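You operate a simulated robot arm through the tools that you are given. There is no shell and no other tool. Be economical: measure what you need, move in short steps, check, and stop when the job is done.

Carry out the task below with a simulated two-armed robot. There is one attempt and no reset: what you move stays moved.

JOB
Turn off both switches on the loose switch box and put it in the table drawer.
Fine: hold the box still with one hand while the other turns; drawer shut again.
Where things are to end (x, y in the base frame): switch box within 60 mm of [500, -560].

It is judged by the outcome, as a careful person would: the job done as asked, and still so three seconds after it is handed in. It fails if anything else is knocked over, pushed out of place, dropped, spilled or broken.

ROBOT AND FRAMES
Two 7-joint arms with fingered hands on one trunk, on a base that drives. Base frame: it is fixed to the floor where the robot stands at the start and does not move with it; the origin is under the middle of the robot, x ahead of it, y to its left, z up; the surface under the hand at the start is at about z = 840. Readings come in mm, degrees, newtons and seconds.
The left shoulder is at the start at [60, 138, 797], the right one opposite. With the tool pointing down near the work surface each hand reaches from about 340 to 920 mm from the robot's upright axis, wherever it stands, measured 20 degrees to its own side. Places, roughly: black clamp [800, 2000, 900]; cylinder rod [800, -400, 900]; green box switch [500, -100, 900]; handled crate [750, 1750, 250]; handled guard [750, 1750, 1000]; inside of the table drawer [600, -600, 700]; long pipe [500, 1750, 750]; loose roller (6x6x9 cm) [800, 700, 900]; red bleed knob [800, -200, 900]; red box switch [500, 0, 900]; red clamp [800, 1400, 900]; red pump head (6x6x3 cm) [800, 300, 1000]; short hose (33x13x7 cm) [800, 200, 300]; table drawer [500, -600, 700]; wooden parts table (111x58x87 cm) [700, 1700, 600]. Payload 4 kg a hand.
The TCP of each hand is the grasp point between the finger pads, 36 mm short of the fingertips. In the tool frame z runs along the fingers and y along their closing line. Largest opening 120 mm; the body of the gripper starts 42 mm behind the TCP. The gripper is a hand of 5 fingers: y runs from the thumb to the fingers, the wrist lies at [-15, -109, -200] in the tool frame, and closing takes about 1.5 s.
Orientation is that of the tool frame in the base frame, as a unit quaternion [x, y, z, w]. With the fingers straight down and the wrist toward the robot, the tool's x, y and z point along [0, 1, 0], [1, 0, 0] and [0, 0, -1] of the base frame.

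CONTROLS
- The arms move only by the tool arm_command. It takes "left_steps", "right_steps" or both (then of equal length, played together; a hand with none holds still); each is text: rows parted by semicolons, each of 7 numbers parted by spaces: the shift along the tool's x, y, z in mm, then the turn, a rotation vector about the tool's x, y, z in degrees, then the finger opening in mm, from 0 to 120. In form: x y z wx wy wz gripper; .... A call has 1 to 20 rows; each row is the pose to reach, as a shift and turn from the pose commanded when the call began, along the tool's axes at that moment. Each row takes 0.2 s and may step no farther than 50 mm and 8.6 degrees from the row before; otherwise, or with a gripper value out of range, the whole call is refused. A pose out of reach is approached as far as the arm can. The call stops where the force on the tool passes 40 N (or 10 N more than at its start, if that is more) or the arm is blocked; 0.2 s more then pass. The fingers move at their own pace (about 153 mm/s each) and stop on an object; they squeeze with about 28 N. The grip force told is the motor's: it shows also when the fingers shut on nothing. Time passes only in rows, and 0.2 s behind the last, so rows that repeat a pose let the fingers close. The reply holds the time, the measured pose of the TCP, the force on the tool along the base axes, the opening and the grip force, in the units named above and with some noise, with the torque about the TCP (base axes, N m) and any sound that the robot's microphone picked up.
- Cameras (640 x 400 px; columns grow to the right, rows downward): "scene" is now at [41.8, -48.8, 1435.4]; the picture's right is [-0.57, -0.82, 0.00], its down [-0.52, 0.36, -0.78] and it looks along [0.64, -0.45, -0.63] (base axes); focal length 285 px, centre (320, 200). "left" rides on the left gripper at [-69, -79, -131] in its tool frame; the picture's right is [-0.78, -0.29, 0.55], its down [0.55, -0.73, 0.40] and it looks along [0.29, 0.61, 0.74] (tool axes); focal length 222 px, centre (320, 200). "right" rides on the right gripper at [69, -79, -131] in its tool frame; the picture's right is [-0.78, 0.29, -0.55], its down [-0.55, -0.73, 0.40] and it looks along [-0.29, 0.61, 0.74] (tool axes); focal length 222 px, centre (320, 200). There is no depth. A picture from a camera that has moved, and an enlarged one, comes with that camera's place and axes in the base frame and with its lens.
- camera(camera): a new picture of that camera. The clock stands still meanwhile.
- lift_body(by): slides the trunk up (or, below 0, down) by that many mm; the arms and the scene camera ride with it, the base frame stays. It gives what a move gives, with no picture.
- drive_base(legs): drives the robot by 1 to 6 legs, each [ahead, left, turn to the left] in mm, mm and degrees, along the robot's own axes; the way and the turn of a leg run together, so that a leg with both is an arc; at most 1500 mm and 180 degrees a leg. The arms and the cameras ride along, it lands a little off, and it stops where it bumps. It gives what a move gives.
- preshape(shape, hand): the hand has 5 fingers and takes this shape, open, in about a second: jaw (thumb against the fingers, like two jaws); tri (thumb and two fingers); tip (a fingertip pinch); poke (one finger out to press); point (the index stretched); flat (the hand flat); cup (the hand cupped); fist (a fist). The gripper value then closes the fingers along that shape, each until it touches; the sizes above hold for jaw. It gives what a move gives, with no picture.
- aim_head(pan, tilt): turns the head with the scene camera to pan (to the left, within 86 degrees either way) and tilt (down, from -29 to 69), counted from straight ahead of the robot. It gives what a move gives.
- zoom(camera, box): a new picture of the part [left, top, right, bottom] of that camera's present view, enlarged. The clock stands still meanwhile.
- finish_job(): hands the job in; it is judged then, once.

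Work in short steps. Places have to be worked out from the pictures, the camera data and where the tool is seen: move nearer, look again, correct. Check each grasp and each placing, and mend what went wrong. You have 120 turns and 92 pictures in all, those below and enlarged ones among them. Open the grippers and draw the arms clear of the work before you hand the job in, unless the task says otherwise; then end with one line.

The tools are called as a command line: name --argument value ..., lists and objects as JSON in quotes. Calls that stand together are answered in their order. arm_command: Moves the arms, as the interface text tells. Its arguments: {"type":"object","properties":{"left_steps":{"type":"string"},"right_steps":{"type":"string"}},"required":[]} The other tools are called the same way: lift_body (by) slides the trunk up or down; preshape (shape, hand) gives the hand a shape; drive_base (legs) drives the base; aim_head (pan, tilt) turns the head that bears the scene camera; camera (camera) takes a picture; zoom (camera, box) takes an enlarged picture of a part of a camera's view; finish_job () hands the job in.

At the start:

```text
clock: 0.0
left_eef_pos: [562.1, -37.4, 1216.6]
left_tcp_rot: [0.707, 0.707, 0.001, 0.0]
left_contact_force: [-0.3, 0.0, 0.0]
left_ft_torque: [0.04, 0.02, 0.0]
left_gripper_width: 119.8
left_grip_force: 0.3
left_shape: jaw
right_eef_pos: [402.6, -419.6, 1194.1]
right_tcp_rot: [0.708, 0.707, 0.0, -0.001]
right_contact_force: [-0.9, -0.1, -0.3]
right_ft_torque: [0.01, 0.03, -0.01]
right_gripper_width: 119.8
right_grip_force: 0.0
right_shape: jaw
trunk travel left (down, up): [-375.0, 215.0]
robot x, y, heading: [2.1, 1.0, 0.2]
head pan, tilt: [-35.1, 39.1]
```

scene: 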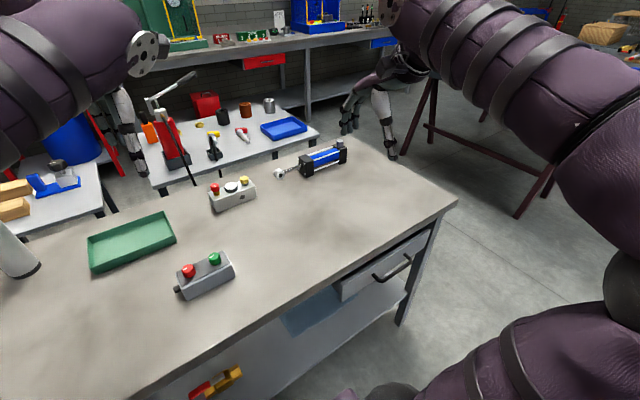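
right: 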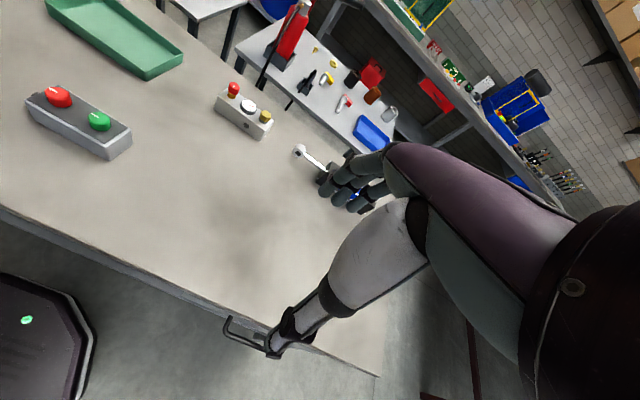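
left: 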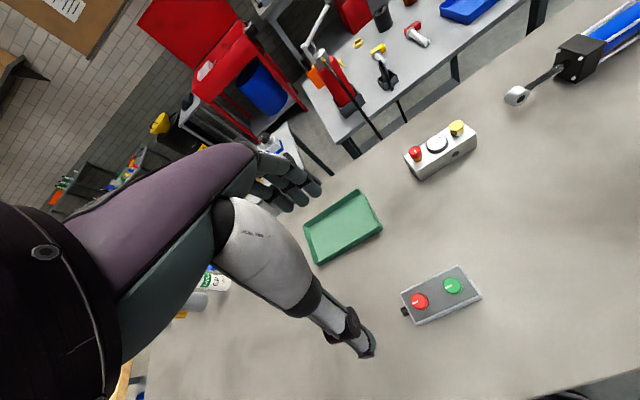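

I'll look closely at the switch box and the drawer first.

zoom --camera "scene" --box '[150, 230, 270, 305]'

zoom --camera "left" --box '[380, 250, 500, 325]'

zoom --camera "scene" --box '[260, 180, 500, 330]'

```text
5.33 times, centred on (210, 268) of scene
camera zoom: at [41.8, -48.8, 1435.4], right [-0.57, -0.82, 0.0], down [-0.52, 0.36, -0.78], along [0.64, -0.45, -0.63], focal length 1520 px, centre (907, -160)
```

zoom: 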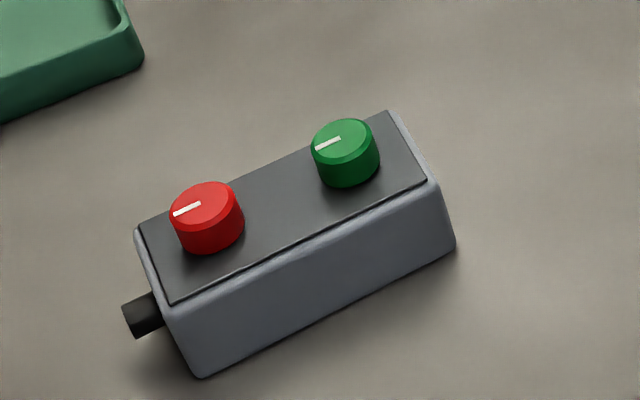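

```text
5.33 times, centred on (440, 288) of left
camera zoom: at [482.3, -108.7, 1350.8], right [-0.29, -0.78, -0.55], down [-0.73, 0.55, -0.4], along [0.61, 0.29, -0.74], focal length 1185 px, centre (-320, -267)
```

zoom: 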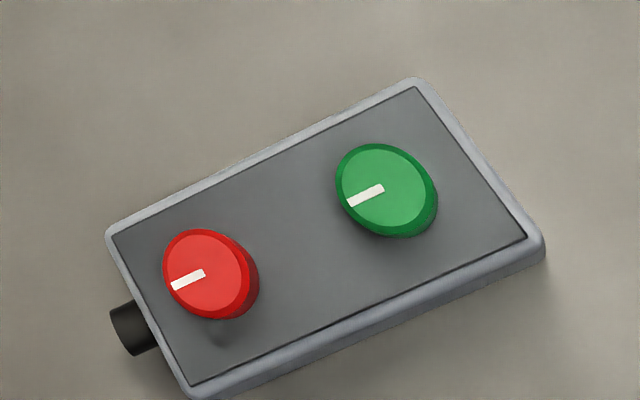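

```text
2.67 times, centred on (380, 255) of scene
camera zoom: at [41.8, -48.8, 1435.4], right [-0.57, -0.82, 0.0], down [-0.52, 0.36, -0.78], along [0.64, -0.45, -0.63], focal length 760 px, centre (160, 53)
```

zoom: 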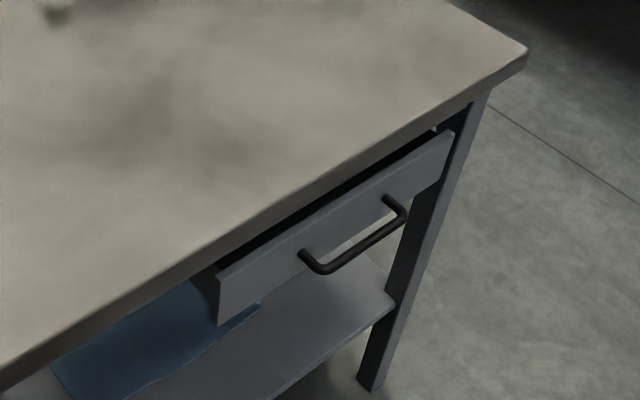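

Both knob pointers point toward the cable end of the box; the box is about [541,-69], its top near z≈893, and the drawer is slightly ajar. I'll bring the left hand tilted near the box's left end, and give the right hand a pinch shape.

arm_command --left_steps "15 -4 41 0 -8 0 120; 31 -8 82 0 -16 0 120; 46 -13 123 0 -24 0 120; 62 -17 165 0 -32 0 120; 77 -21 206 0 -40 0 120; 77 -21 206 0 -40 0 120"

preshape --hand "right" --shape "tip"

aim_head --pan -8 --tilt 45

camera --camera "scene"

camera --camera "left"

```text
clock: 1.4
left_eef_pos: [538.2, 39.1, 1012.9]
left_tcp_rot: [0.664, 0.665, -0.242, 0.241]
left_contact_force: [1.1, -0.3, -0.1]
left_ft_torque: [-0.02, -0.01, 0.02]
left_gripper_width: 119.9
left_grip_force: 0.0
left_shape: jaw
right_eef_pos: [403.6, -420.3, 1194.9]
right_tcp_rot: [0.707, 0.707, 0.0, -0.001]
right_contact_force: [0.8, 0.0, -0.5]
right_ft_torque: [-0.02, -0.03, 0.06]
right_gripper_width: 119.7
right_grip_force: 0.0
right_shape: jaw
trunk travel left (down, up): [-375.0, 215.0]
robot x, y, heading: [0.4, 0.6, -0.2]
head pan, tilt: [-35.1, 39.1]
```

```text
clock: 2.3
left_eef_pos: [539.8, 37.6, 1012.7]
left_tcp_rot: [0.664, 0.665, -0.242, 0.241]
left_contact_force: [0.3, -0.9, 0.2]
left_ft_torque: [0.0, -0.02, 0.01]
left_gripper_width: 119.5
left_grip_force: 0.1
left_shape: jaw
right_eef_pos: [402.7, -419.0, 1193.7]
right_tcp_rot: [0.707, 0.708, 0.0, -0.001]
right_contact_force: [0.8, 0.3, 0.7]
right_ft_torque: [0.02, -0.01, -0.01]
right_gripper_width: 119.7
right_grip_force: 0.1
right_shape: tip
trunk travel left (down, up): [-375.0, 215.0]
robot x, y, heading: [-2.6, 0.8, -0.1]
head pan, tilt: [-35.1, 39.1]
```

```text
clock: 3.2
left_eef_pos: [540.8, 39.4, 1013.4]
left_tcp_rot: [0.664, 0.665, -0.242, 0.242]
left_contact_force: [0.2, -0.2, -0.4]
left_ft_torque: [0.03, 0.04, 0.01]
left_gripper_width: 119.8
left_grip_force: 0.0
left_shape: jaw
right_eef_pos: [402.6, -419.4, 1193.4]
right_tcp_rot: [0.707, 0.707, -0.001, 0.0]
right_contact_force: [-0.2, 0.6, 0.1]
right_ft_torque: [0.02, -0.01, -0.02]
right_gripper_width: 119.7
right_grip_force: 0.1
right_shape: tip
trunk travel left (down, up): [-375.0, 215.0]
robot x, y, heading: [-2.3, -1.5, 0.2]
head pan, tilt: [-8.0, 45.0]
```

```text
85 pictures are left
camera scene: at [52.2, -10.9, 1426.7], right [-0.14, -0.99, 0.0], down [-0.7, 0.1, -0.71], along [0.7, -0.1, -0.71], focal length 285 px, centre (320, 200)
```

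scene: 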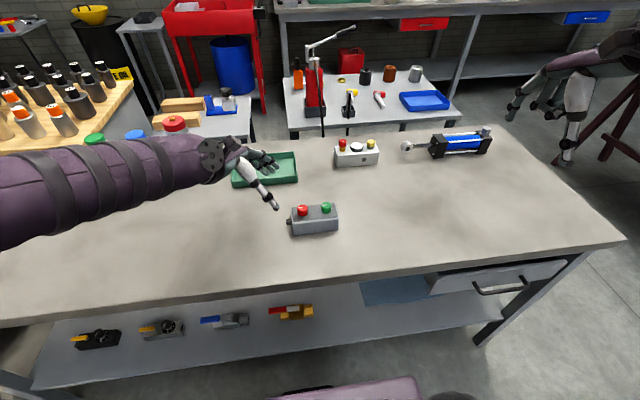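

```text
84 pictures are left
camera left: at [460.0, 68.6, 1159.1], right [-0.29, -0.95, 0.09], down [-0.73, 0.17, -0.66], along [0.61, -0.25, -0.75], focal length 222 px, centre (320, 200)
```

left: 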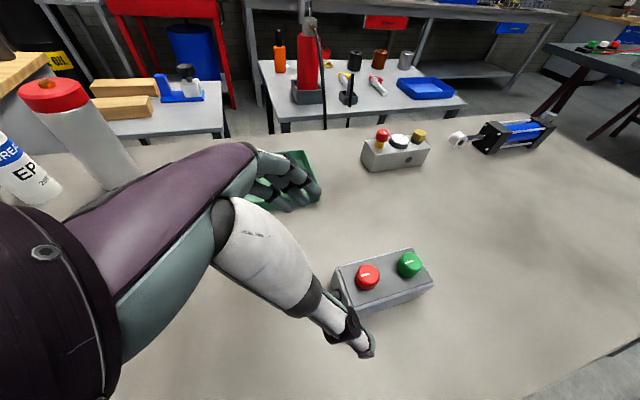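

Zooming to see the hand geometry relative to the box.

zoom --camera "scene" --box '[190, 120, 390, 245]'

camera --camera "right"

```text
3.20 times, centred on (290, 182) of scene
camera zoom: at [52.2, -10.9, 1426.7], right [-0.14, -0.99, 0.0], down [-0.7, 0.1, -0.71], along [0.7, -0.1, -0.71], focal length 912 px, centre (416, 256)
```

zoom: 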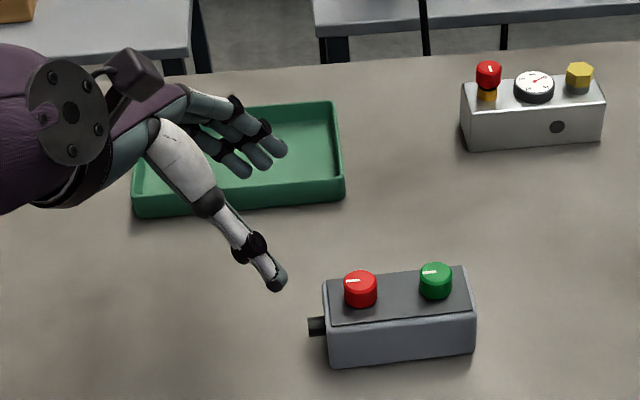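

```text
82 pictures are left
camera right: at [323.1, -349.0, 1324.6], right [0.29, -0.78, 0.55], down [-0.73, -0.55, -0.4], along [0.61, -0.29, -0.74], focal length 222 px, centre (320, 200)
```

right: 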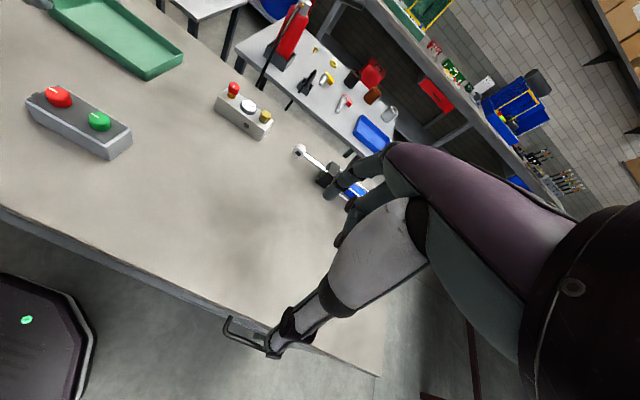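

The box spans about x 514–558, y −8…−123. I lower the left hand around its left end, still open.

arm_command --left_steps "16 -2 32 0 0 0 120; 33 -4 64 0 0 0 120; 33 -4 94 0 0 0 120; 33 -4 124 0 0 0 120; 33 -4 124 0 0 0 120"

zoom --camera "scene" --box '[210, 140, 370, 240]'

camera --camera "left"

```text
clock: 4.4
left_eef_pos: [538.1, -15.0, 896.4]
left_tcp_rot: [0.664, 0.665, -0.243, 0.241]
left_contact_force: [-0.4, 0.2, -0.3]
left_ft_torque: [0.02, 0.02, 0.03]
left_gripper_width: 119.8
left_grip_force: 0.0
left_shape: jaw
right_eef_pos: [403.3, -419.4, 1194.7]
right_tcp_rot: [0.707, 0.707, 0.0, -0.002]
right_contact_force: [0.1, 0.2, 0.3]
right_ft_torque: [-0.02, -0.01, -0.01]
right_gripper_width: 119.6
right_grip_force: 0.0
right_shape: tip
trunk travel left (down, up): [-375.0, 215.0]
robot x, y, heading: [-4.3, -1.3, -0.0]
head pan, tilt: [-8.0, 45.0]
```

```text
4.00 times, centred on (290, 190) of scene
camera zoom: at [52.2, -10.8, 1426.7], right [-0.14, -0.99, 0.0], down [-0.7, 0.1, -0.71], along [0.7, -0.1, -0.71], focal length 1140 px, centre (440, 240)
```

zoom: 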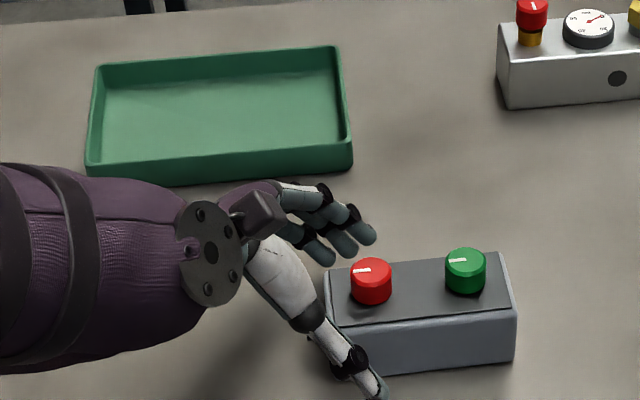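

```text
80 pictures are left
camera left: at [458.3, 14.6, 1042.5], right [-0.29, -0.95, 0.09], down [-0.73, 0.17, -0.66], along [0.61, -0.25, -0.75], focal length 222 px, centre (320, 200)
```

left: 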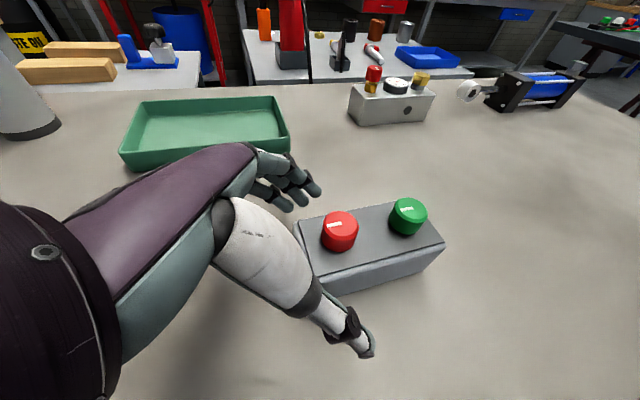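

The fingers straddle the box; I go 12 mm deeper and close on it.

arm_command --left_steps "0 0 12 0 0 0 120; 0 0 12 0 0 0 90; 0 0 12 0 0 0 70; 0 0 12 0 0 0 50; 0 0 12 0 0 0 40; 0 0 12 0 0 0 40; 0 0 12 0 0 0 40"

zoom --camera "scene" --box '[210, 140, 370, 240]'

```text
clock: 6.0
left_eef_pos: [537.2, -21.8, 888.0]
left_tcp_rot: [0.665, 0.664, -0.242, 0.242]
left_contact_force: [-1.0, -0.9, 0.1]
left_ft_torque: [0.03, -0.03, -0.06]
left_gripper_width: 52.5
left_grip_force: 27.9
left_shape: jaw
right_eef_pos: [403.7, -419.7, 1192.9]
right_tcp_rot: [0.706, 0.708, 0.001, 0.0]
right_contact_force: [-0.3, -0.9, -0.3]
right_ft_torque: [0.02, -0.03, -0.02]
right_gripper_width: 119.6
right_grip_force: 0.1
right_shape: tip
trunk travel left (down, up): [-375.0, 215.0]
robot x, y, heading: [-2.2, -0.3, 0.0]
head pan, tilt: [-8.0, 45.0]
```

```text
4.00 times, centred on (290, 190) of scene
camera zoom: at [52.2, -10.9, 1426.7], right [-0.14, -0.99, 0.0], down [-0.7, 0.1, -0.71], along [0.7, -0.1, -0.71], focal length 1140 px, centre (440, 240)
```

zoom: 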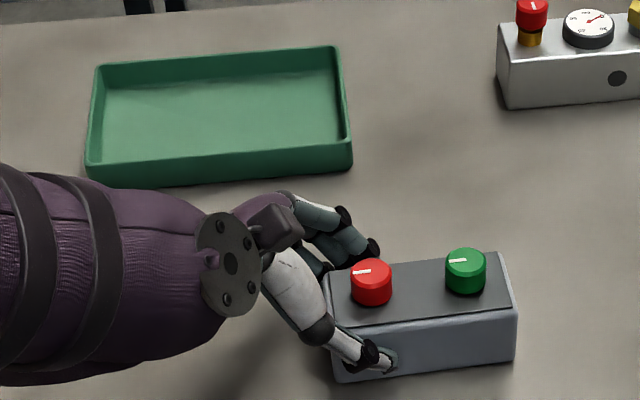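

The grip is firm (52 mm). Now the right hand goes above the green knob at about [542,-97], knob top z≈912.

arm_command --right_steps "36 15 18 0 0 0 120; 72 31 36 0 0 0 110; 107 46 55 0 0 0 100; 143 62 73 0 0 0 90; 179 77 91 0 0 0 80; 215 93 109 0 0 0 70; 250 108 128 0 0 0 70; 286 124 146 0 0 0 70; 322 139 164 0 0 0 70; 322 139 164 0 0 0 70"

zoom --camera "scene" --box '[230, 100, 390, 200]'

camera --camera "right"

```text
clock: 8.2
left_eef_pos: [537.5, -24.0, 888.5]
left_tcp_rot: [0.664, 0.664, -0.242, 0.243]
left_contact_force: [-0.2, -0.4, -0.5]
left_ft_torque: [-0.02, -0.04, -0.06]
left_gripper_width: 52.8
left_grip_force: 27.9
left_shape: jaw
right_eef_pos: [541.9, -94.1, 1030.0]
right_tcp_rot: [0.707, 0.707, 0.0, 0.001]
right_contact_force: [-0.9, 0.2, 0.1]
right_ft_torque: [0.02, 0.01, 0.01]
right_gripper_width: 70.4
right_grip_force: 0.2
right_shape: tip
trunk travel left (down, up): [-375.0, 215.0]
robot x, y, heading: [3.3, -2.4, -0.0]
head pan, tilt: [-8.0, 45.0]
```

```text
4.00 times, centred on (310, 150) of scene
camera zoom: at [52.4, -10.8, 1426.7], right [-0.14, -0.99, 0.0], down [-0.7, 0.1, -0.71], along [0.7, -0.1, -0.71], focal length 1140 px, centre (360, 400)
```

zoom: 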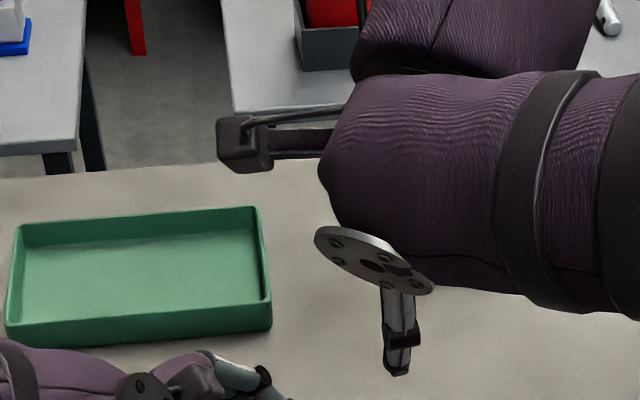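

```text
77 pictures are left
camera right: at [462.4, -24.1, 1161.0], right [0.29, -0.78, 0.55], down [-0.74, -0.55, -0.4], along [0.61, -0.29, -0.74], focal length 222 px, centre (320, 200)
```

right: 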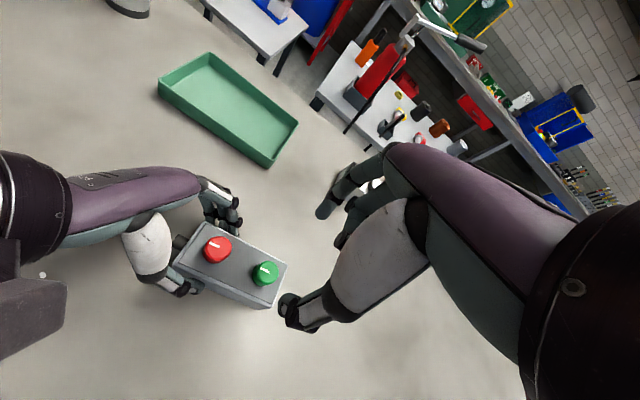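

Thumb and index straddle the knob column well. Lowering to TCP z≈945 with the pinch open 60 mm.

arm_command --right_steps "0 -2 30 0 0 0 60; 0 -2 60 0 0 0 60; 0 -2 85 0 0 0 60; 0 -2 85 0 0 0 60"

zoom --camera "right" --box '[160, 180, 400, 330]'

```text
clock: 9.2
left_eef_pos: [537.9, -22.8, 887.1]
left_tcp_rot: [0.664, 0.665, -0.242, 0.242]
left_contact_force: [-0.5, 0.6, 0.4]
left_ft_torque: [0.05, -0.06, 0.01]
left_gripper_width: 52.6
left_grip_force: 27.7
left_shape: jaw
right_eef_pos: [540.2, -97.8, 945.4]
right_tcp_rot: [0.707, 0.707, 0.0, 0.0]
right_contact_force: [0.4, -0.1, -0.2]
right_ft_torque: [0.01, -0.04, -0.02]
right_gripper_width: 60.3
right_grip_force: 0.0
right_shape: tip
trunk travel left (down, up): [-375.0, 215.0]
robot x, y, heading: [0.1, -0.8, -0.1]
head pan, tilt: [-8.0, 45.0]
```

```text
2.67 times, centred on (280, 255) of right
camera zoom: at [460.0, -27.0, 1076.2], right [0.29, -0.79, 0.55], down [-0.73, -0.55, -0.4], along [0.61, -0.29, -0.74], focal length 592 px, centre (427, 53)
```

zoom: 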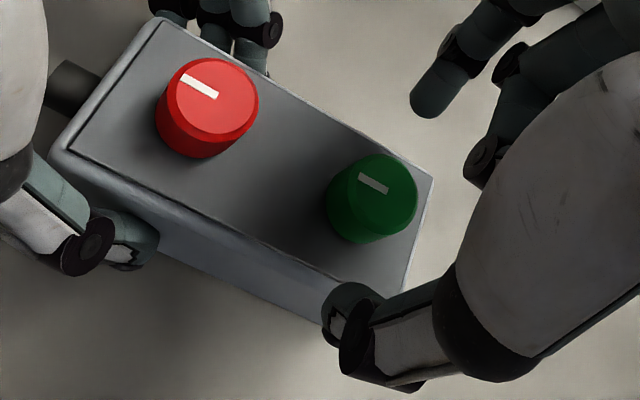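

Knob centre works out at [542,-95], tips at z≈909. Lower 10 mm, shift slightly, and close on the knob.

arm_command --right_steps "2 2 10 0 0 0 60; 2 2 10 0 0 0 45; 2 2 10 0 0 0 30; 2 2 10 0 0 0 20; 2 2 10 0 0 0 20; 2 2 10 0 0 0 20"

zoom --camera "right" --box '[160, 180, 400, 330]'

```text
clock: 10.6
left_eef_pos: [537.2, -22.7, 887.5]
left_tcp_rot: [0.665, 0.664, -0.242, 0.242]
left_contact_force: [0.0, -1.5, 0.1]
left_ft_torque: [0.02, 0.01, 0.02]
left_gripper_width: 52.6
left_grip_force: 28.0
left_shape: jaw
right_eef_pos: [542.5, -95.5, 935.6]
right_tcp_rot: [0.707, 0.707, -0.001, 0.0]
right_contact_force: [-1.6, 0.5, -2.2]
right_ft_torque: [0.07, 0.0, 0.0]
right_gripper_width: 19.9
right_grip_force: 28.1
right_shape: tip
trunk travel left (down, up): [-375.0, 215.0]
robot x, y, heading: [2.0, -0.5, 0.2]
head pan, tilt: [-8.0, 45.0]
```

```text
2.67 times, centred on (280, 255) of right
camera zoom: at [461.9, -25.2, 1066.1], right [0.29, -0.78, 0.55], down [-0.73, -0.55, -0.4], along [0.61, -0.29, -0.74], focal length 592 px, centre (427, 53)
```

zoom: 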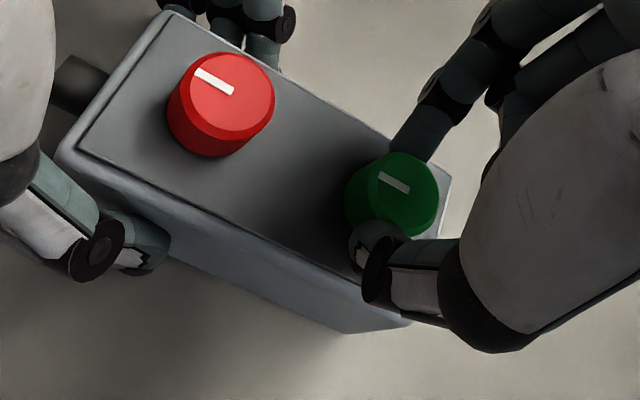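

Good pinch on the green knob. I turn counter-clockwise (seen from above) by 32° and watch torque and sounds.

arm_command --right_steps "0 0 0 0 0 0 10; 0 0 0 0 0 -8 10; 0 0 0 0 0 -16 10; 0 0 0 0 0 -24 10; 0 0 0 0 0 -32 10; 0 0 0 0 0 -32 10"

zoom --camera "right" --box '[160, 180, 400, 330]'

```text
clock: 12.0
left_eef_pos: [537.8, -23.6, 886.6]
left_tcp_rot: [0.664, 0.665, -0.242, 0.242]
left_contact_force: [1.3, -0.2, -0.4]
left_ft_torque: [0.03, -0.07, 0.08]
left_gripper_width: 52.6
left_grip_force: 28.5
left_shape: jaw
right_eef_pos: [541.3, -95.8, 935.3]
right_tcp_rot: [0.484, 0.875, -0.001, 0.0]
right_contact_force: [-1.0, 0.0, 2.7]
right_ft_torque: [0.0, 0.07, -0.05]
right_gripper_width: 19.8
right_grip_force: 27.4
right_shape: tip
trunk travel left (down, up): [-375.0, 215.0]
robot x, y, heading: [-4.8, -0.3, -0.1]
head pan, tilt: [-8.0, 45.0]
```

```text
2.67 times, centred on (280, 255) of right
camera zoom: at [437.3, -77.9, 1065.8], right [0.66, -0.51, 0.55], down [-0.33, -0.86, -0.4], along [0.67, 0.08, -0.74], focal length 592 px, centre (427, 53)
```

zoom: 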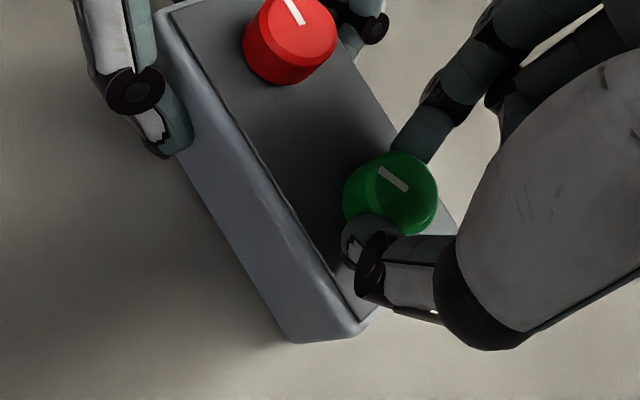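

The knob turns with the hand, with little resistance. Continue to ~90° total.

arm_command --right_steps "0 0 0 0 0 -8 10; 0 0 0 0 0 -16 10; 0 0 0 0 0 -24 10; 0 0 0 0 0 -32 10; 0 0 0 0 0 -40 10; 0 0 0 0 0 -48 10; 0 0 0 0 0 -56 10; 0 0 0 0 0 -56 10"

camera --camera "right"

```text
clock: 13.8
left_eef_pos: [538.0, -22.9, 887.8]
left_tcp_rot: [0.664, 0.665, -0.241, 0.242]
left_contact_force: [0.9, -0.8, 1.0]
left_ft_torque: [0.02, -0.05, 0.1]
left_gripper_width: 52.6
left_grip_force: 28.2
left_shape: jaw
right_eef_pos: [542.1, -96.6, 935.8]
right_tcp_rot: [0.016, 1.0, 0.0, 0.0]
right_contact_force: [-2.6, 0.1, 4.0]
right_ft_torque: [0.01, 0.07, -0.02]
right_gripper_width: 20.4
right_grip_force: 27.9
right_shape: tip
trunk travel left (down, up): [-375.0, 215.0]
robot x, y, heading: [0.9, -1.8, 0.2]
head pan, tilt: [-8.0, 45.0]
```

```text
73 pictures are left
camera right: at [469.2, -171.3, 1065.7], right [0.79, 0.26, 0.55], down [0.53, -0.75, -0.4], along [0.31, 0.6, -0.74], focal length 222 px, centre (320, 200)
```

right: 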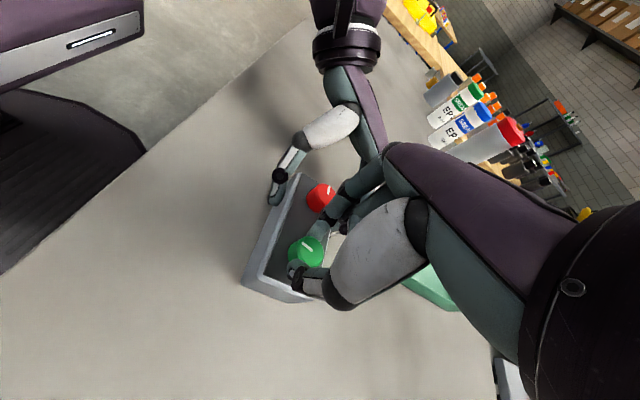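

zoom --camera "right" --box '[230, 160, 390, 310]'

```text
2.67 times, centred on (310, 235) of right
camera zoom: at [469.2, -171.3, 1065.7], right [0.79, 0.26, 0.55], down [0.53, -0.75, -0.4], along [0.31, 0.6, -0.74], focal length 592 px, centre (347, 107)
```

zoom: 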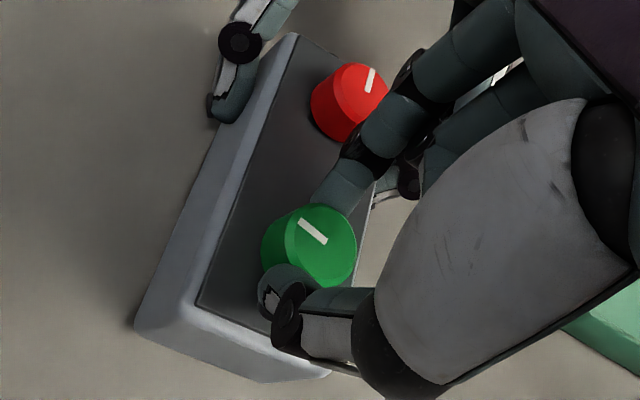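

The green pointer now stands at 90° to the box. I'll turn a bit further to find whether there's an end stop.

arm_command --right_steps "0 0 0 0 0 -8 10; 0 0 0 0 0 -16 10; 0 0 0 0 0 -24 10; 0 0 0 0 0 -24 10"

zoom --camera "right" --box '[230, 160, 390, 310]'

```text
clock: 14.8
left_eef_pos: [538.3, -22.9, 887.0]
left_tcp_rot: [0.664, 0.664, -0.243, 0.242]
left_contact_force: [-0.4, 0.2, 0.3]
left_ft_torque: [0.04, -0.05, 0.09]
left_gripper_width: 52.9
left_grip_force: 28.5
left_shape: jaw
right_eef_pos: [542.9, -96.0, 935.7]
right_tcp_rot: [-0.192, 0.981, 0.0, 0.0]
right_contact_force: [0.2, 0.0, 2.0]
right_ft_torque: [0.01, -0.03, -0.1]
right_gripper_width: 19.4
right_grip_force: 27.5
right_shape: tip
trunk travel left (down, up): [-375.0, 215.0]
robot x, y, heading: [-0.8, 0.7, 0.3]
head pan, tilt: [-8.0, 45.0]
```

```text
2.67 times, centred on (310, 235) of right
camera zoom: at [507.2, -193.5, 1065.9], right [0.62, 0.57, 0.55], down [0.79, -0.47, -0.4], along [0.04, 0.68, -0.74], focal length 592 px, centre (347, 107)
```

zoom: 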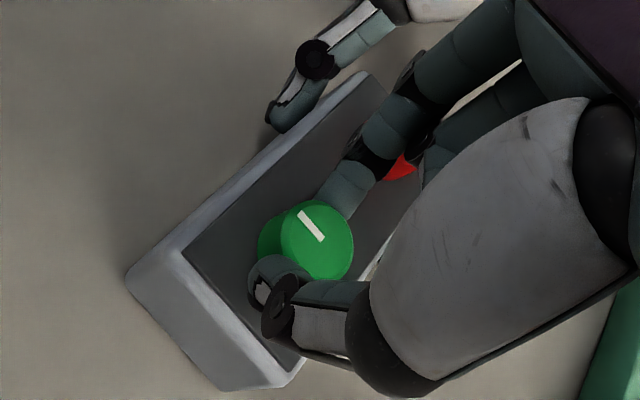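

The pointer now points straight at −x (exactly 90°) and it lagged the hand; I check for a stop with another 16°.

arm_command --right_steps "0 0 0 0 0 -8 10; 0 0 0 0 0 -16 10; 0 0 0 0 0 -16 10"

zoom --camera "right" --box '[230, 160, 390, 310]'

```text
clock: 15.6
left_eef_pos: [536.8, -23.2, 887.1]
left_tcp_rot: [0.666, 0.663, -0.242, 0.242]
left_contact_force: [-4.1, -3.9, 0.3]
left_ft_torque: [-0.06, -0.04, -0.14]
left_gripper_width: 52.5
left_grip_force: 28.5
left_shape: jaw
right_eef_pos: [542.7, -95.1, 935.9]
right_tcp_rot: [-0.326, 0.945, 0.0, 0.0]
right_contact_force: [4.7, 4.1, -0.4]
right_ft_torque: [0.23, -0.19, -0.2]
right_gripper_width: 18.2
right_grip_force: 28.1
right_shape: tip
trunk travel left (down, up): [-375.0, 215.0]
robot x, y, heading: [2.8, -5.7, -0.0]
head pan, tilt: [-8.0, 45.0]
```

```text
2.67 times, centred on (310, 235) of right
camera zoom: at [536.1, -199.0, 1065.4], right [0.44, 0.71, 0.55], down [0.89, -0.24, -0.4], along [-0.15, 0.66, -0.74], focal length 592 px, centre (347, 107)
```

zoom: 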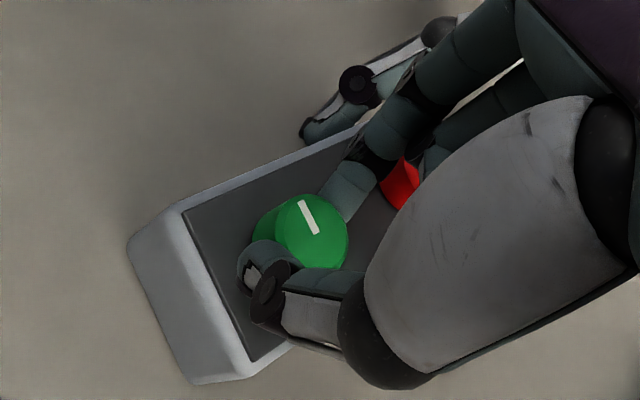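

Reaction forces between the hands now show an end stop at about 90°. Releasing the green knob and lifting.

arm_command --right_steps "0 0 0 0 0 0 40; 0 0 0 0 0 0 60; 0 0 0 0 0 0 60; 0 0 -30 0 0 0 60; 0 0 -60 0 0 0 60; 0 0 -100 0 0 0 60"

camera --camera "right"

```text
clock: 17.0
left_eef_pos: [537.5, -23.0, 888.0]
left_tcp_rot: [0.664, 0.665, -0.242, 0.242]
left_contact_force: [-1.1, 0.5, -0.6]
left_ft_torque: [0.0, -0.04, -0.02]
left_gripper_width: 52.4
left_grip_force: 27.6
left_shape: jaw
right_eef_pos: [541.9, -97.4, 1034.4]
right_tcp_rot: [-0.326, 0.946, 0.0, 0.001]
right_contact_force: [-0.7, -1.1, -0.7]
right_ft_torque: [-0.01, -0.01, 0.0]
right_gripper_width: 59.8
right_grip_force: 0.0
right_shape: tip
trunk travel left (down, up): [-375.0, 215.0]
robot x, y, heading: [1.0, -0.2, -0.2]
head pan, tilt: [-8.0, 45.0]
```

```text
69 pictures are left
camera right: at [535.5, -200.1, 1166.3], right [0.44, 0.71, 0.55], down [0.89, -0.24, -0.4], along [-0.15, 0.66, -0.74], focal length 222 px, centre (320, 200)
```

right: 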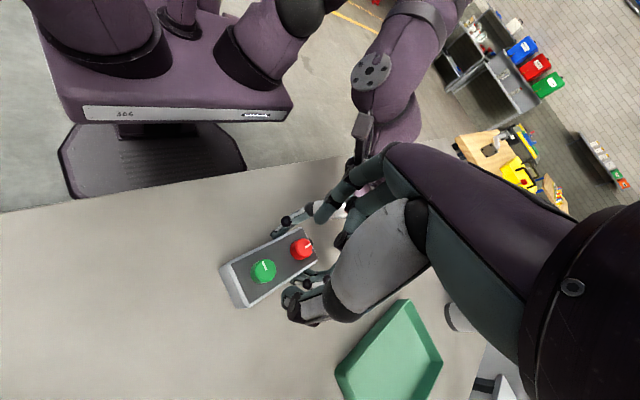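

Green is off by all signs. I retreat the right hand to the right while turning it back to its normal heading, and set it to the jaw shape.

arm_command --right_steps "6 -7 -2 0 0 8.5 60; 12 -14 -4 0 0 17 60; 18 -21 -6 0 0 25.5 60; 24 -28 -8 0 0 34 60; 30 -35 -10 0 0 42.5 60; 36 -42 -12 0 0 51 60; 42 -49 -14 0 0 59.5 60; 48 -56 -16 0 0 68 60; 54 -63 -18 0 0 76.5 60; 60 -70 -20 0 0 85 60; 66 -77 -22 0 0 93.5 60; 72 -84 -24 0 0 102 60; 78 -91 -26 0 0 110.5 60; 80 -102 -26 0 0 119 60; 80 -102 -26 0 0 127.5 60; 80 -102 -26 0 0 128 60"

preshape --hand "right" --shape "jaw"

zoom --camera "scene" --box '[210, 140, 370, 240]'

```text
clock: 20.4
left_eef_pos: [537.6, -22.9, 886.9]
left_tcp_rot: [0.664, 0.665, -0.242, 0.241]
left_contact_force: [-0.5, 0.7, 0.2]
left_ft_torque: [0.03, -0.08, -0.02]
left_gripper_width: 52.4
left_grip_force: 28.0
left_shape: jaw
right_eef_pos: [542.7, -225.7, 1060.9]
right_tcp_rot: [0.708, 0.706, 0.0, 0.0]
right_contact_force: [-0.2, 0.6, -0.3]
right_ft_torque: [0.0, -0.01, 0.03]
right_gripper_width: 59.7
right_grip_force: 0.0
right_shape: tip
trunk travel left (down, up): [-375.0, 215.0]
robot x, y, heading: [1.3, 1.0, 0.0]
head pan, tilt: [-8.0, 45.0]
```

```text
clock: 21.3
left_eef_pos: [537.2, -23.9, 887.3]
left_tcp_rot: [0.664, 0.665, -0.241, 0.241]
left_contact_force: [-0.9, 0.5, -0.3]
left_ft_torque: [0.05, -0.04, -0.03]
left_gripper_width: 52.7
left_grip_force: 28.1
left_shape: jaw
right_eef_pos: [542.1, -225.4, 1061.0]
right_tcp_rot: [0.708, 0.707, -0.001, 0.001]
right_contact_force: [-0.7, -0.2, -0.7]
right_ft_torque: [0.01, -0.01, 0.03]
right_gripper_width: 119.9
right_grip_force: 0.0
right_shape: jaw
trunk travel left (down, up): [-375.0, 215.0]
robot x, y, heading: [-0.3, 1.9, 0.2]
head pan, tilt: [-8.0, 45.0]
```

```text
4.00 times, centred on (290, 190) of scene
camera zoom: at [52.3, -10.8, 1426.7], right [-0.14, -0.99, 0.0], down [-0.7, 0.1, -0.71], along [0.7, -0.1, -0.71], focal length 1140 px, centre (440, 240)
```

zoom: 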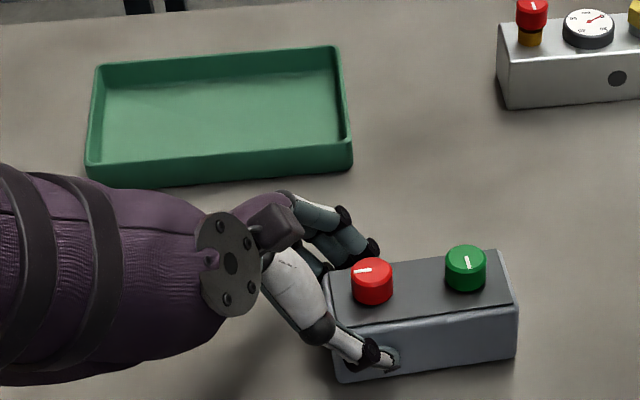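

Green now points at the robot; red still to do. The right hand now takes the box's right end (mirrored, tilted), while the left still holds.

arm_command --right_steps "16 -1 25 0 8 0 120; 32 -2 50 0 16 0 120; 48 -3 75 0 24 0 120; 63 -4 101 0 32 0 120; 78 -5 127 0 40 0 120; 98 -5 150 0 40 0 120; 117 -5 173 0 40 0 120; 117 -5 173 0 40 0 120"

camera --camera "right"

zoom --camera "scene" --box '[230, 140, 390, 240]'

```text
clock: 23.1
left_eef_pos: [537.5, -21.7, 887.9]
left_tcp_rot: [0.664, 0.665, -0.242, 0.242]
left_contact_force: [-0.4, -0.3, 0.3]
left_ft_torque: [0.01, -0.09, 0.01]
left_gripper_width: 52.8
left_grip_force: 27.9
left_shape: jaw
right_eef_pos: [535.9, -107.7, 888.5]
right_tcp_rot: [0.665, 0.664, 0.242, -0.242]
right_contact_force: [-0.4, -0.3, 0.4]
right_ft_torque: [0.01, -0.03, 0.01]
right_gripper_width: 119.8
right_grip_force: 0.1
right_shape: jaw
trunk travel left (down, up): [-375.0, 215.0]
robot x, y, heading: [-1.3, 1.0, -0.0]
head pan, tilt: [-8.0, 45.0]
```

```text
67 pictures are left
camera right: at [455.3, -137.6, 1033.1], right [0.29, -0.95, -0.09], down [-0.74, -0.17, -0.66], along [0.61, 0.25, -0.75], focal length 222 px, centre (320, 200)
```

right: 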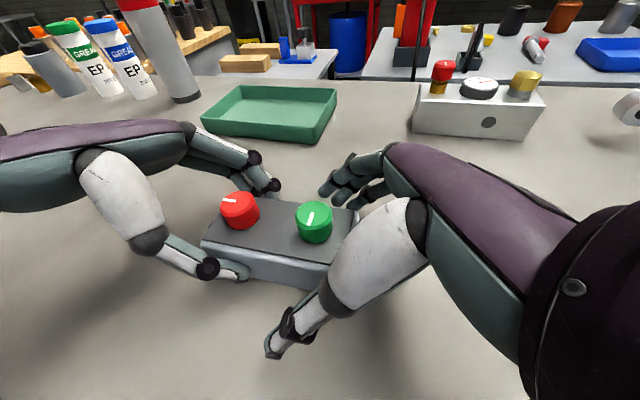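

```text
4.00 times, centred on (310, 190) of scene
camera zoom: at [52.3, -10.8, 1426.7], right [-0.14, -0.99, 0.0], down [-0.7, 0.1, -0.71], along [0.7, -0.1, -0.71], focal length 1140 px, centre (360, 240)
```

zoom: 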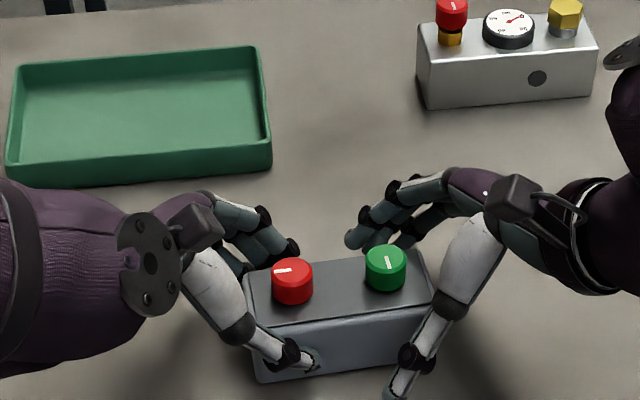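

Well placed; close the right hand, then release the left hand and draw it back.

arm_command --right_steps "0 0 0 0 0 0 90; 0 0 0 0 0 0 70; 0 0 0 0 0 0 50; 0 0 0 0 0 0 40; 0 0 0 0 0 0 40; 0 0 0 0 0 0 40"

arm_command --left_steps "0 0 0 0 0 0 80; 0 0 0 0 0 0 120; 0 0 0 0 0 0 120; 0 0 -40 0 0 0 120; 0 0 -80 0 0 0 120; 0 0 -120 0 0 0 120; 0 0 -160 0 0 0 120"

preshape --hand "left" --shape "tip"

zoom --camera "scene" --box '[230, 140, 390, 240]'

```text
clock: 24.5
left_eef_pos: [538.1, -23.7, 888.8]
left_tcp_rot: [0.664, 0.665, -0.242, 0.242]
left_contact_force: [-2.7, -0.2, -0.6]
left_ft_torque: [-0.02, 0.09, -0.24]
left_gripper_width: 52.4
left_grip_force: 28.5
left_shape: jaw
right_eef_pos: [534.5, -107.0, 888.9]
right_tcp_rot: [0.664, 0.664, 0.242, -0.243]
right_contact_force: [2.7, 0.3, -0.3]
right_ft_torque: [-0.01, -0.13, -0.01]
right_gripper_width: 54.9
right_grip_force: 28.5
right_shape: jaw
trunk travel left (down, up): [-375.0, 215.0]
robot x, y, heading: [-0.8, -1.3, -0.1]
head pan, tilt: [-8.0, 45.0]
```

```text
clock: 26.1
left_eef_pos: [537.9, 80.6, 1009.9]
left_tcp_rot: [0.665, 0.664, -0.242, 0.242]
left_contact_force: [-0.6, -0.2, -0.2]
left_ft_torque: [-0.01, -0.01, 0.0]
left_gripper_width: 119.6
left_grip_force: 0.1
left_shape: jaw
right_eef_pos: [535.2, -107.1, 889.0]
right_tcp_rot: [0.665, 0.664, 0.242, -0.242]
right_contact_force: [-1.0, 0.8, 0.8]
right_ft_torque: [0.03, -0.06, 0.05]
right_gripper_width: 55.4
right_grip_force: 27.6
right_shape: jaw
trunk travel left (down, up): [-375.0, 215.0]
robot x, y, heading: [1.9, -1.7, 0.2]
head pan, tilt: [-8.0, 45.0]
```

```text
clock: 27.0
left_eef_pos: [539.4, 80.1, 1009.6]
left_tcp_rot: [0.664, 0.665, -0.242, 0.241]
left_contact_force: [0.1, -0.6, 0.3]
left_ft_torque: [0.0, 0.01, -0.01]
left_gripper_width: 119.8
left_grip_force: 0.2
left_shape: tip
right_eef_pos: [536.2, -108.2, 889.4]
right_tcp_rot: [0.664, 0.665, 0.241, -0.241]
right_contact_force: [-0.5, -0.6, 0.6]
right_ft_torque: [-0.02, -0.07, 0.05]
right_gripper_width: 55.1
right_grip_force: 28.0
right_shape: jaw
trunk travel left (down, up): [-375.0, 215.0]
robot x, y, heading: [-1.1, -3.0, -0.1]
head pan, tilt: [-8.0, 45.0]
```

```text
4.00 times, centred on (310, 190) of scene
camera zoom: at [52.3, -10.8, 1426.7], right [-0.14, -0.99, 0.0], down [-0.7, 0.1, -0.71], along [0.7, -0.1, -0.71], focal length 1140 px, centre (360, 240)
```

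zoom: 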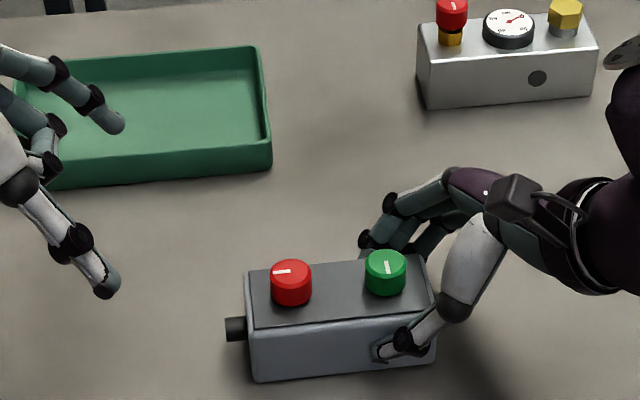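

Held steady. I untilt the left hand at a safe height.

arm_command --left_steps "-5 1 -6 0 8 0 100; -10 1 -12 0 16 0 90; -15 2 -18 0 24 0 80; -20 3 -24 0 32 0 70; -26 3 -31 0 40 0 60; -26 3 -31 0 40 0 60"

arm_command --left_steps "0 0 0 0 0 8 60; 0 0 0 0 0 16 60; 0 0 0 0 0 24 60; 0 0 0 0 0 32 60; 0 0 0 0 0 40 60; 0 0 0 0 0 48 60; 0 0 0 0 0 56 60; 0 0 0 0 0 64 60; 0 0 0 0 0 72 60; 0 0 0 0 0 80 60; 0 0 0 0 0 88 60; 0 0 0 0 0 95 60; 0 0 0 0 0 95 60"

```text
clock: 28.4
left_eef_pos: [539.4, 79.1, 1050.8]
left_tcp_rot: [0.707, 0.707, 0.001, -0.001]
left_contact_force: [-0.3, -0.2, -0.2]
left_ft_torque: [0.03, -0.04, 0.03]
left_gripper_width: 60.3
left_grip_force: 0.1
left_shape: tip
right_eef_pos: [534.5, -107.4, 888.8]
right_tcp_rot: [0.664, 0.665, 0.242, -0.242]
right_contact_force: [0.5, -0.1, 0.2]
right_ft_torque: [0.02, -0.06, -0.05]
right_gripper_width: 55.2
right_grip_force: 28.4
right_shape: jaw
trunk travel left (down, up): [-375.0, 215.0]
robot x, y, heading: [-0.7, -1.4, -0.0]
head pan, tilt: [-8.0, 45.0]
```

```text
clock: 31.2
left_eef_pos: [540.7, 79.4, 1051.5]
left_tcp_rot: [0.999, -0.044, 0.0, 0.0]
left_contact_force: [0.4, 0.8, -1.3]
left_ft_torque: [-0.02, 0.0, 0.01]
left_gripper_width: 60.4
left_grip_force: 0.1
left_shape: tip
right_eef_pos: [536.9, -107.6, 889.1]
right_tcp_rot: [0.664, 0.664, 0.243, -0.242]
right_contact_force: [-1.0, -0.6, -0.3]
right_ft_torque: [-0.07, -0.05, -0.01]
right_gripper_width: 55.1
right_grip_force: 28.0
right_shape: jaw
trunk travel left (down, up): [-375.0, 215.0]
robot x, y, heading: [1.5, -3.1, 0.0]
head pan, tilt: [-8.0, 45.0]
```

The closing line along y would crowd the other hand, so I'll work with a mid heading (+50°) and turn in two strokes. Moving above the red knob (~[541.5,-36]).

arm_command --left_steps "2 19 4 0 0 -7.5 55; 4 38 7 0 0 -15 55; 6 58 11 0 0 -22.5 55; 7 77 14 0 0 -30 55; 9 96 18 0 0 -37.5 55; 11 115 21 0 0 -45 55; 11 115 21 0 0 -45 55"

camera --camera "left"

camera --camera "right"

```text
clock: 32.8
left_eef_pos: [540.6, -35.3, 1029.7]
left_tcp_rot: [0.939, 0.343, 0.0, 0.0]
left_contact_force: [0.3, 0.8, 0.0]
left_ft_torque: [0.01, 0.01, 0.0]
left_gripper_width: 55.1
left_grip_force: 0.0
left_shape: tip
right_eef_pos: [534.7, -106.7, 889.7]
right_tcp_rot: [0.665, 0.664, 0.242, -0.242]
right_contact_force: [-0.2, 0.1, -0.3]
right_ft_torque: [-0.01, -0.1, -0.04]
right_gripper_width: 55.3
right_grip_force: 27.9
right_shape: jaw
trunk travel left (down, up): [-375.0, 215.0]
robot x, y, heading: [-0.2, -0.9, -0.0]
head pan, tilt: [-8.0, 45.0]
```

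```text
64 pictures are left
camera left: at [436.1, -21.0, 1160.9], right [-0.79, -0.28, -0.55], down [-0.05, 0.92, -0.4], along [0.61, -0.28, -0.74], focal length 222 px, centre (320, 200)
```

left: 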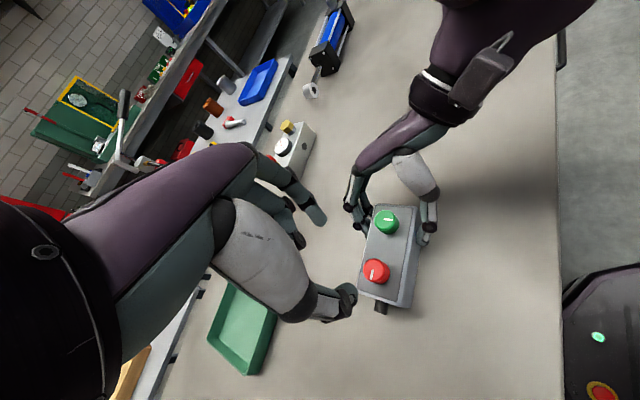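

```text
63 pictures are left
camera right: at [455.3, -137.6, 1033.4], right [0.29, -0.95, -0.09], down [-0.74, -0.17, -0.66], along [0.61, 0.25, -0.75], focal length 222 px, centre (320, 200)
```

right: 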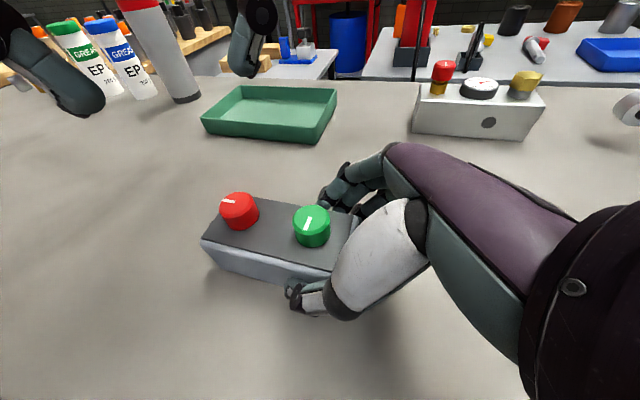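

Aligned. Lower to z≈945 and check.

arm_command --left_steps "0 0 30 0 0 0 55; 0 0 60 0 0 0 55; 0 0 85 0 0 0 55; 0 0 85 0 0 0 55"

zoom --camera "left" --box '[240, 160, 480, 310]'

zoom --camera "right" --box '[160, 120, 400, 270]'

```text
clock: 33.8
left_eef_pos: [541.6, -35.3, 943.9]
left_tcp_rot: [0.94, 0.342, 0.0, 0.0]
left_contact_force: [-0.5, 0.2, 0.0]
left_ft_torque: [0.0, 0.02, -0.01]
left_gripper_width: 55.0
left_grip_force: 0.1
left_shape: tip
right_eef_pos: [533.9, -107.6, 888.9]
right_tcp_rot: [0.664, 0.665, 0.242, -0.242]
right_contact_force: [0.7, -0.1, 0.5]
right_ft_torque: [0.02, -0.07, 0.02]
right_gripper_width: 55.2
right_grip_force: 28.0
right_shape: jaw
trunk travel left (down, up): [-375.0, 215.0]
robot x, y, heading: [-2.5, 1.7, 0.2]
head pan, tilt: [-8.0, 45.0]
```

```text
2.67 times, centred on (360, 235) of left
camera zoom: at [436.5, -21.0, 1076.2], right [-0.79, -0.28, -0.55], down [-0.05, 0.92, -0.4], along [0.61, -0.28, -0.74], focal length 592 px, centre (213, 107)
```

zoom: 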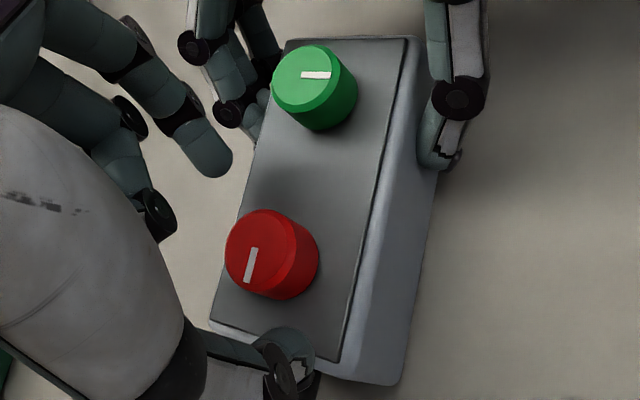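

```text
2.67 times, centred on (280, 195) of right
camera zoom: at [455.3, -137.6, 1033.4], right [0.29, -0.95, -0.09], down [-0.74, -0.17, -0.66], along [0.61, 0.25, -0.75], focal length 592 px, centre (427, 213)
```

zoom: 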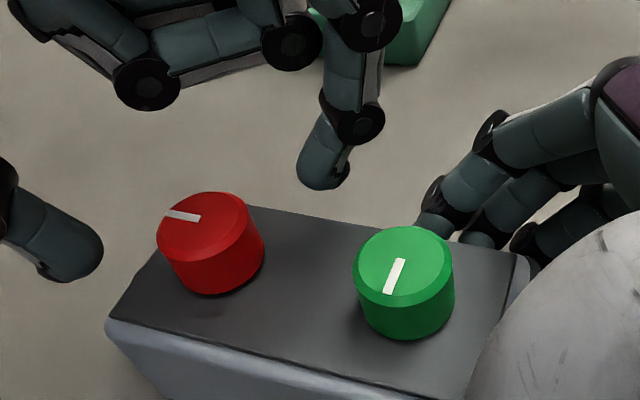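

Red is at about [537,-36.5] (the box shifted a few mm toward me). Correct, lower 9 mm and pinch.

arm_command --left_steps "-4.4 -1.8 0 0 0 0 55; -4.4 -1.8 9 0 0 0 50; -4.4 -1.8 9 0 0 0 30; -4.4 -1.8 9 0 0 0 15; -4.4 -1.8 9 0 0 0 10; -4.4 -1.8 9 0 0 0 10"

zoom --camera "left" --box '[240, 160, 480, 310]'

```text
clock: 35.2
left_eef_pos: [537.2, -37.7, 936.2]
left_tcp_rot: [0.94, 0.342, 0.0, 0.0]
left_contact_force: [-0.1, 0.3, -0.2]
left_ft_torque: [0.0, 0.01, 0.01]
left_gripper_width: 19.2
left_grip_force: 28.0
left_shape: tip
right_eef_pos: [535.3, -107.3, 889.2]
right_tcp_rot: [0.664, 0.664, 0.242, -0.242]
right_contact_force: [0.2, -0.7, 1.4]
right_ft_torque: [0.02, -0.05, -0.02]
right_gripper_width: 55.3
right_grip_force: 28.1
right_shape: jaw
trunk travel left (down, up): [-375.0, 215.0]
robot x, y, heading: [-1.0, 2.0, -0.1]
head pan, tilt: [-8.0, 45.0]
```

```text
2.67 times, centred on (360, 235) of left
camera zoom: at [432.3, -22.8, 1067.8], right [-0.79, -0.28, -0.55], down [-0.05, 0.92, -0.4], along [0.61, -0.28, -0.74], focal length 592 px, centre (213, 107)
```

zoom: 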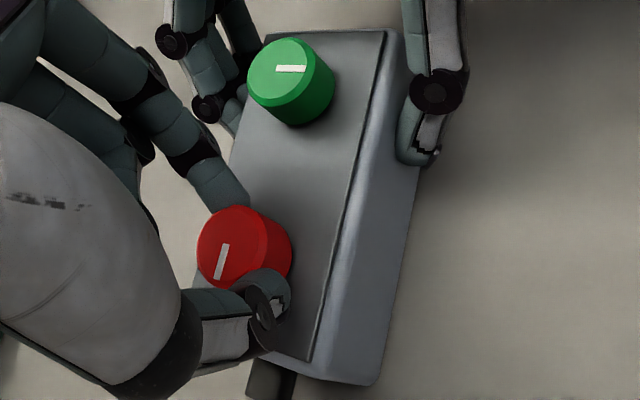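

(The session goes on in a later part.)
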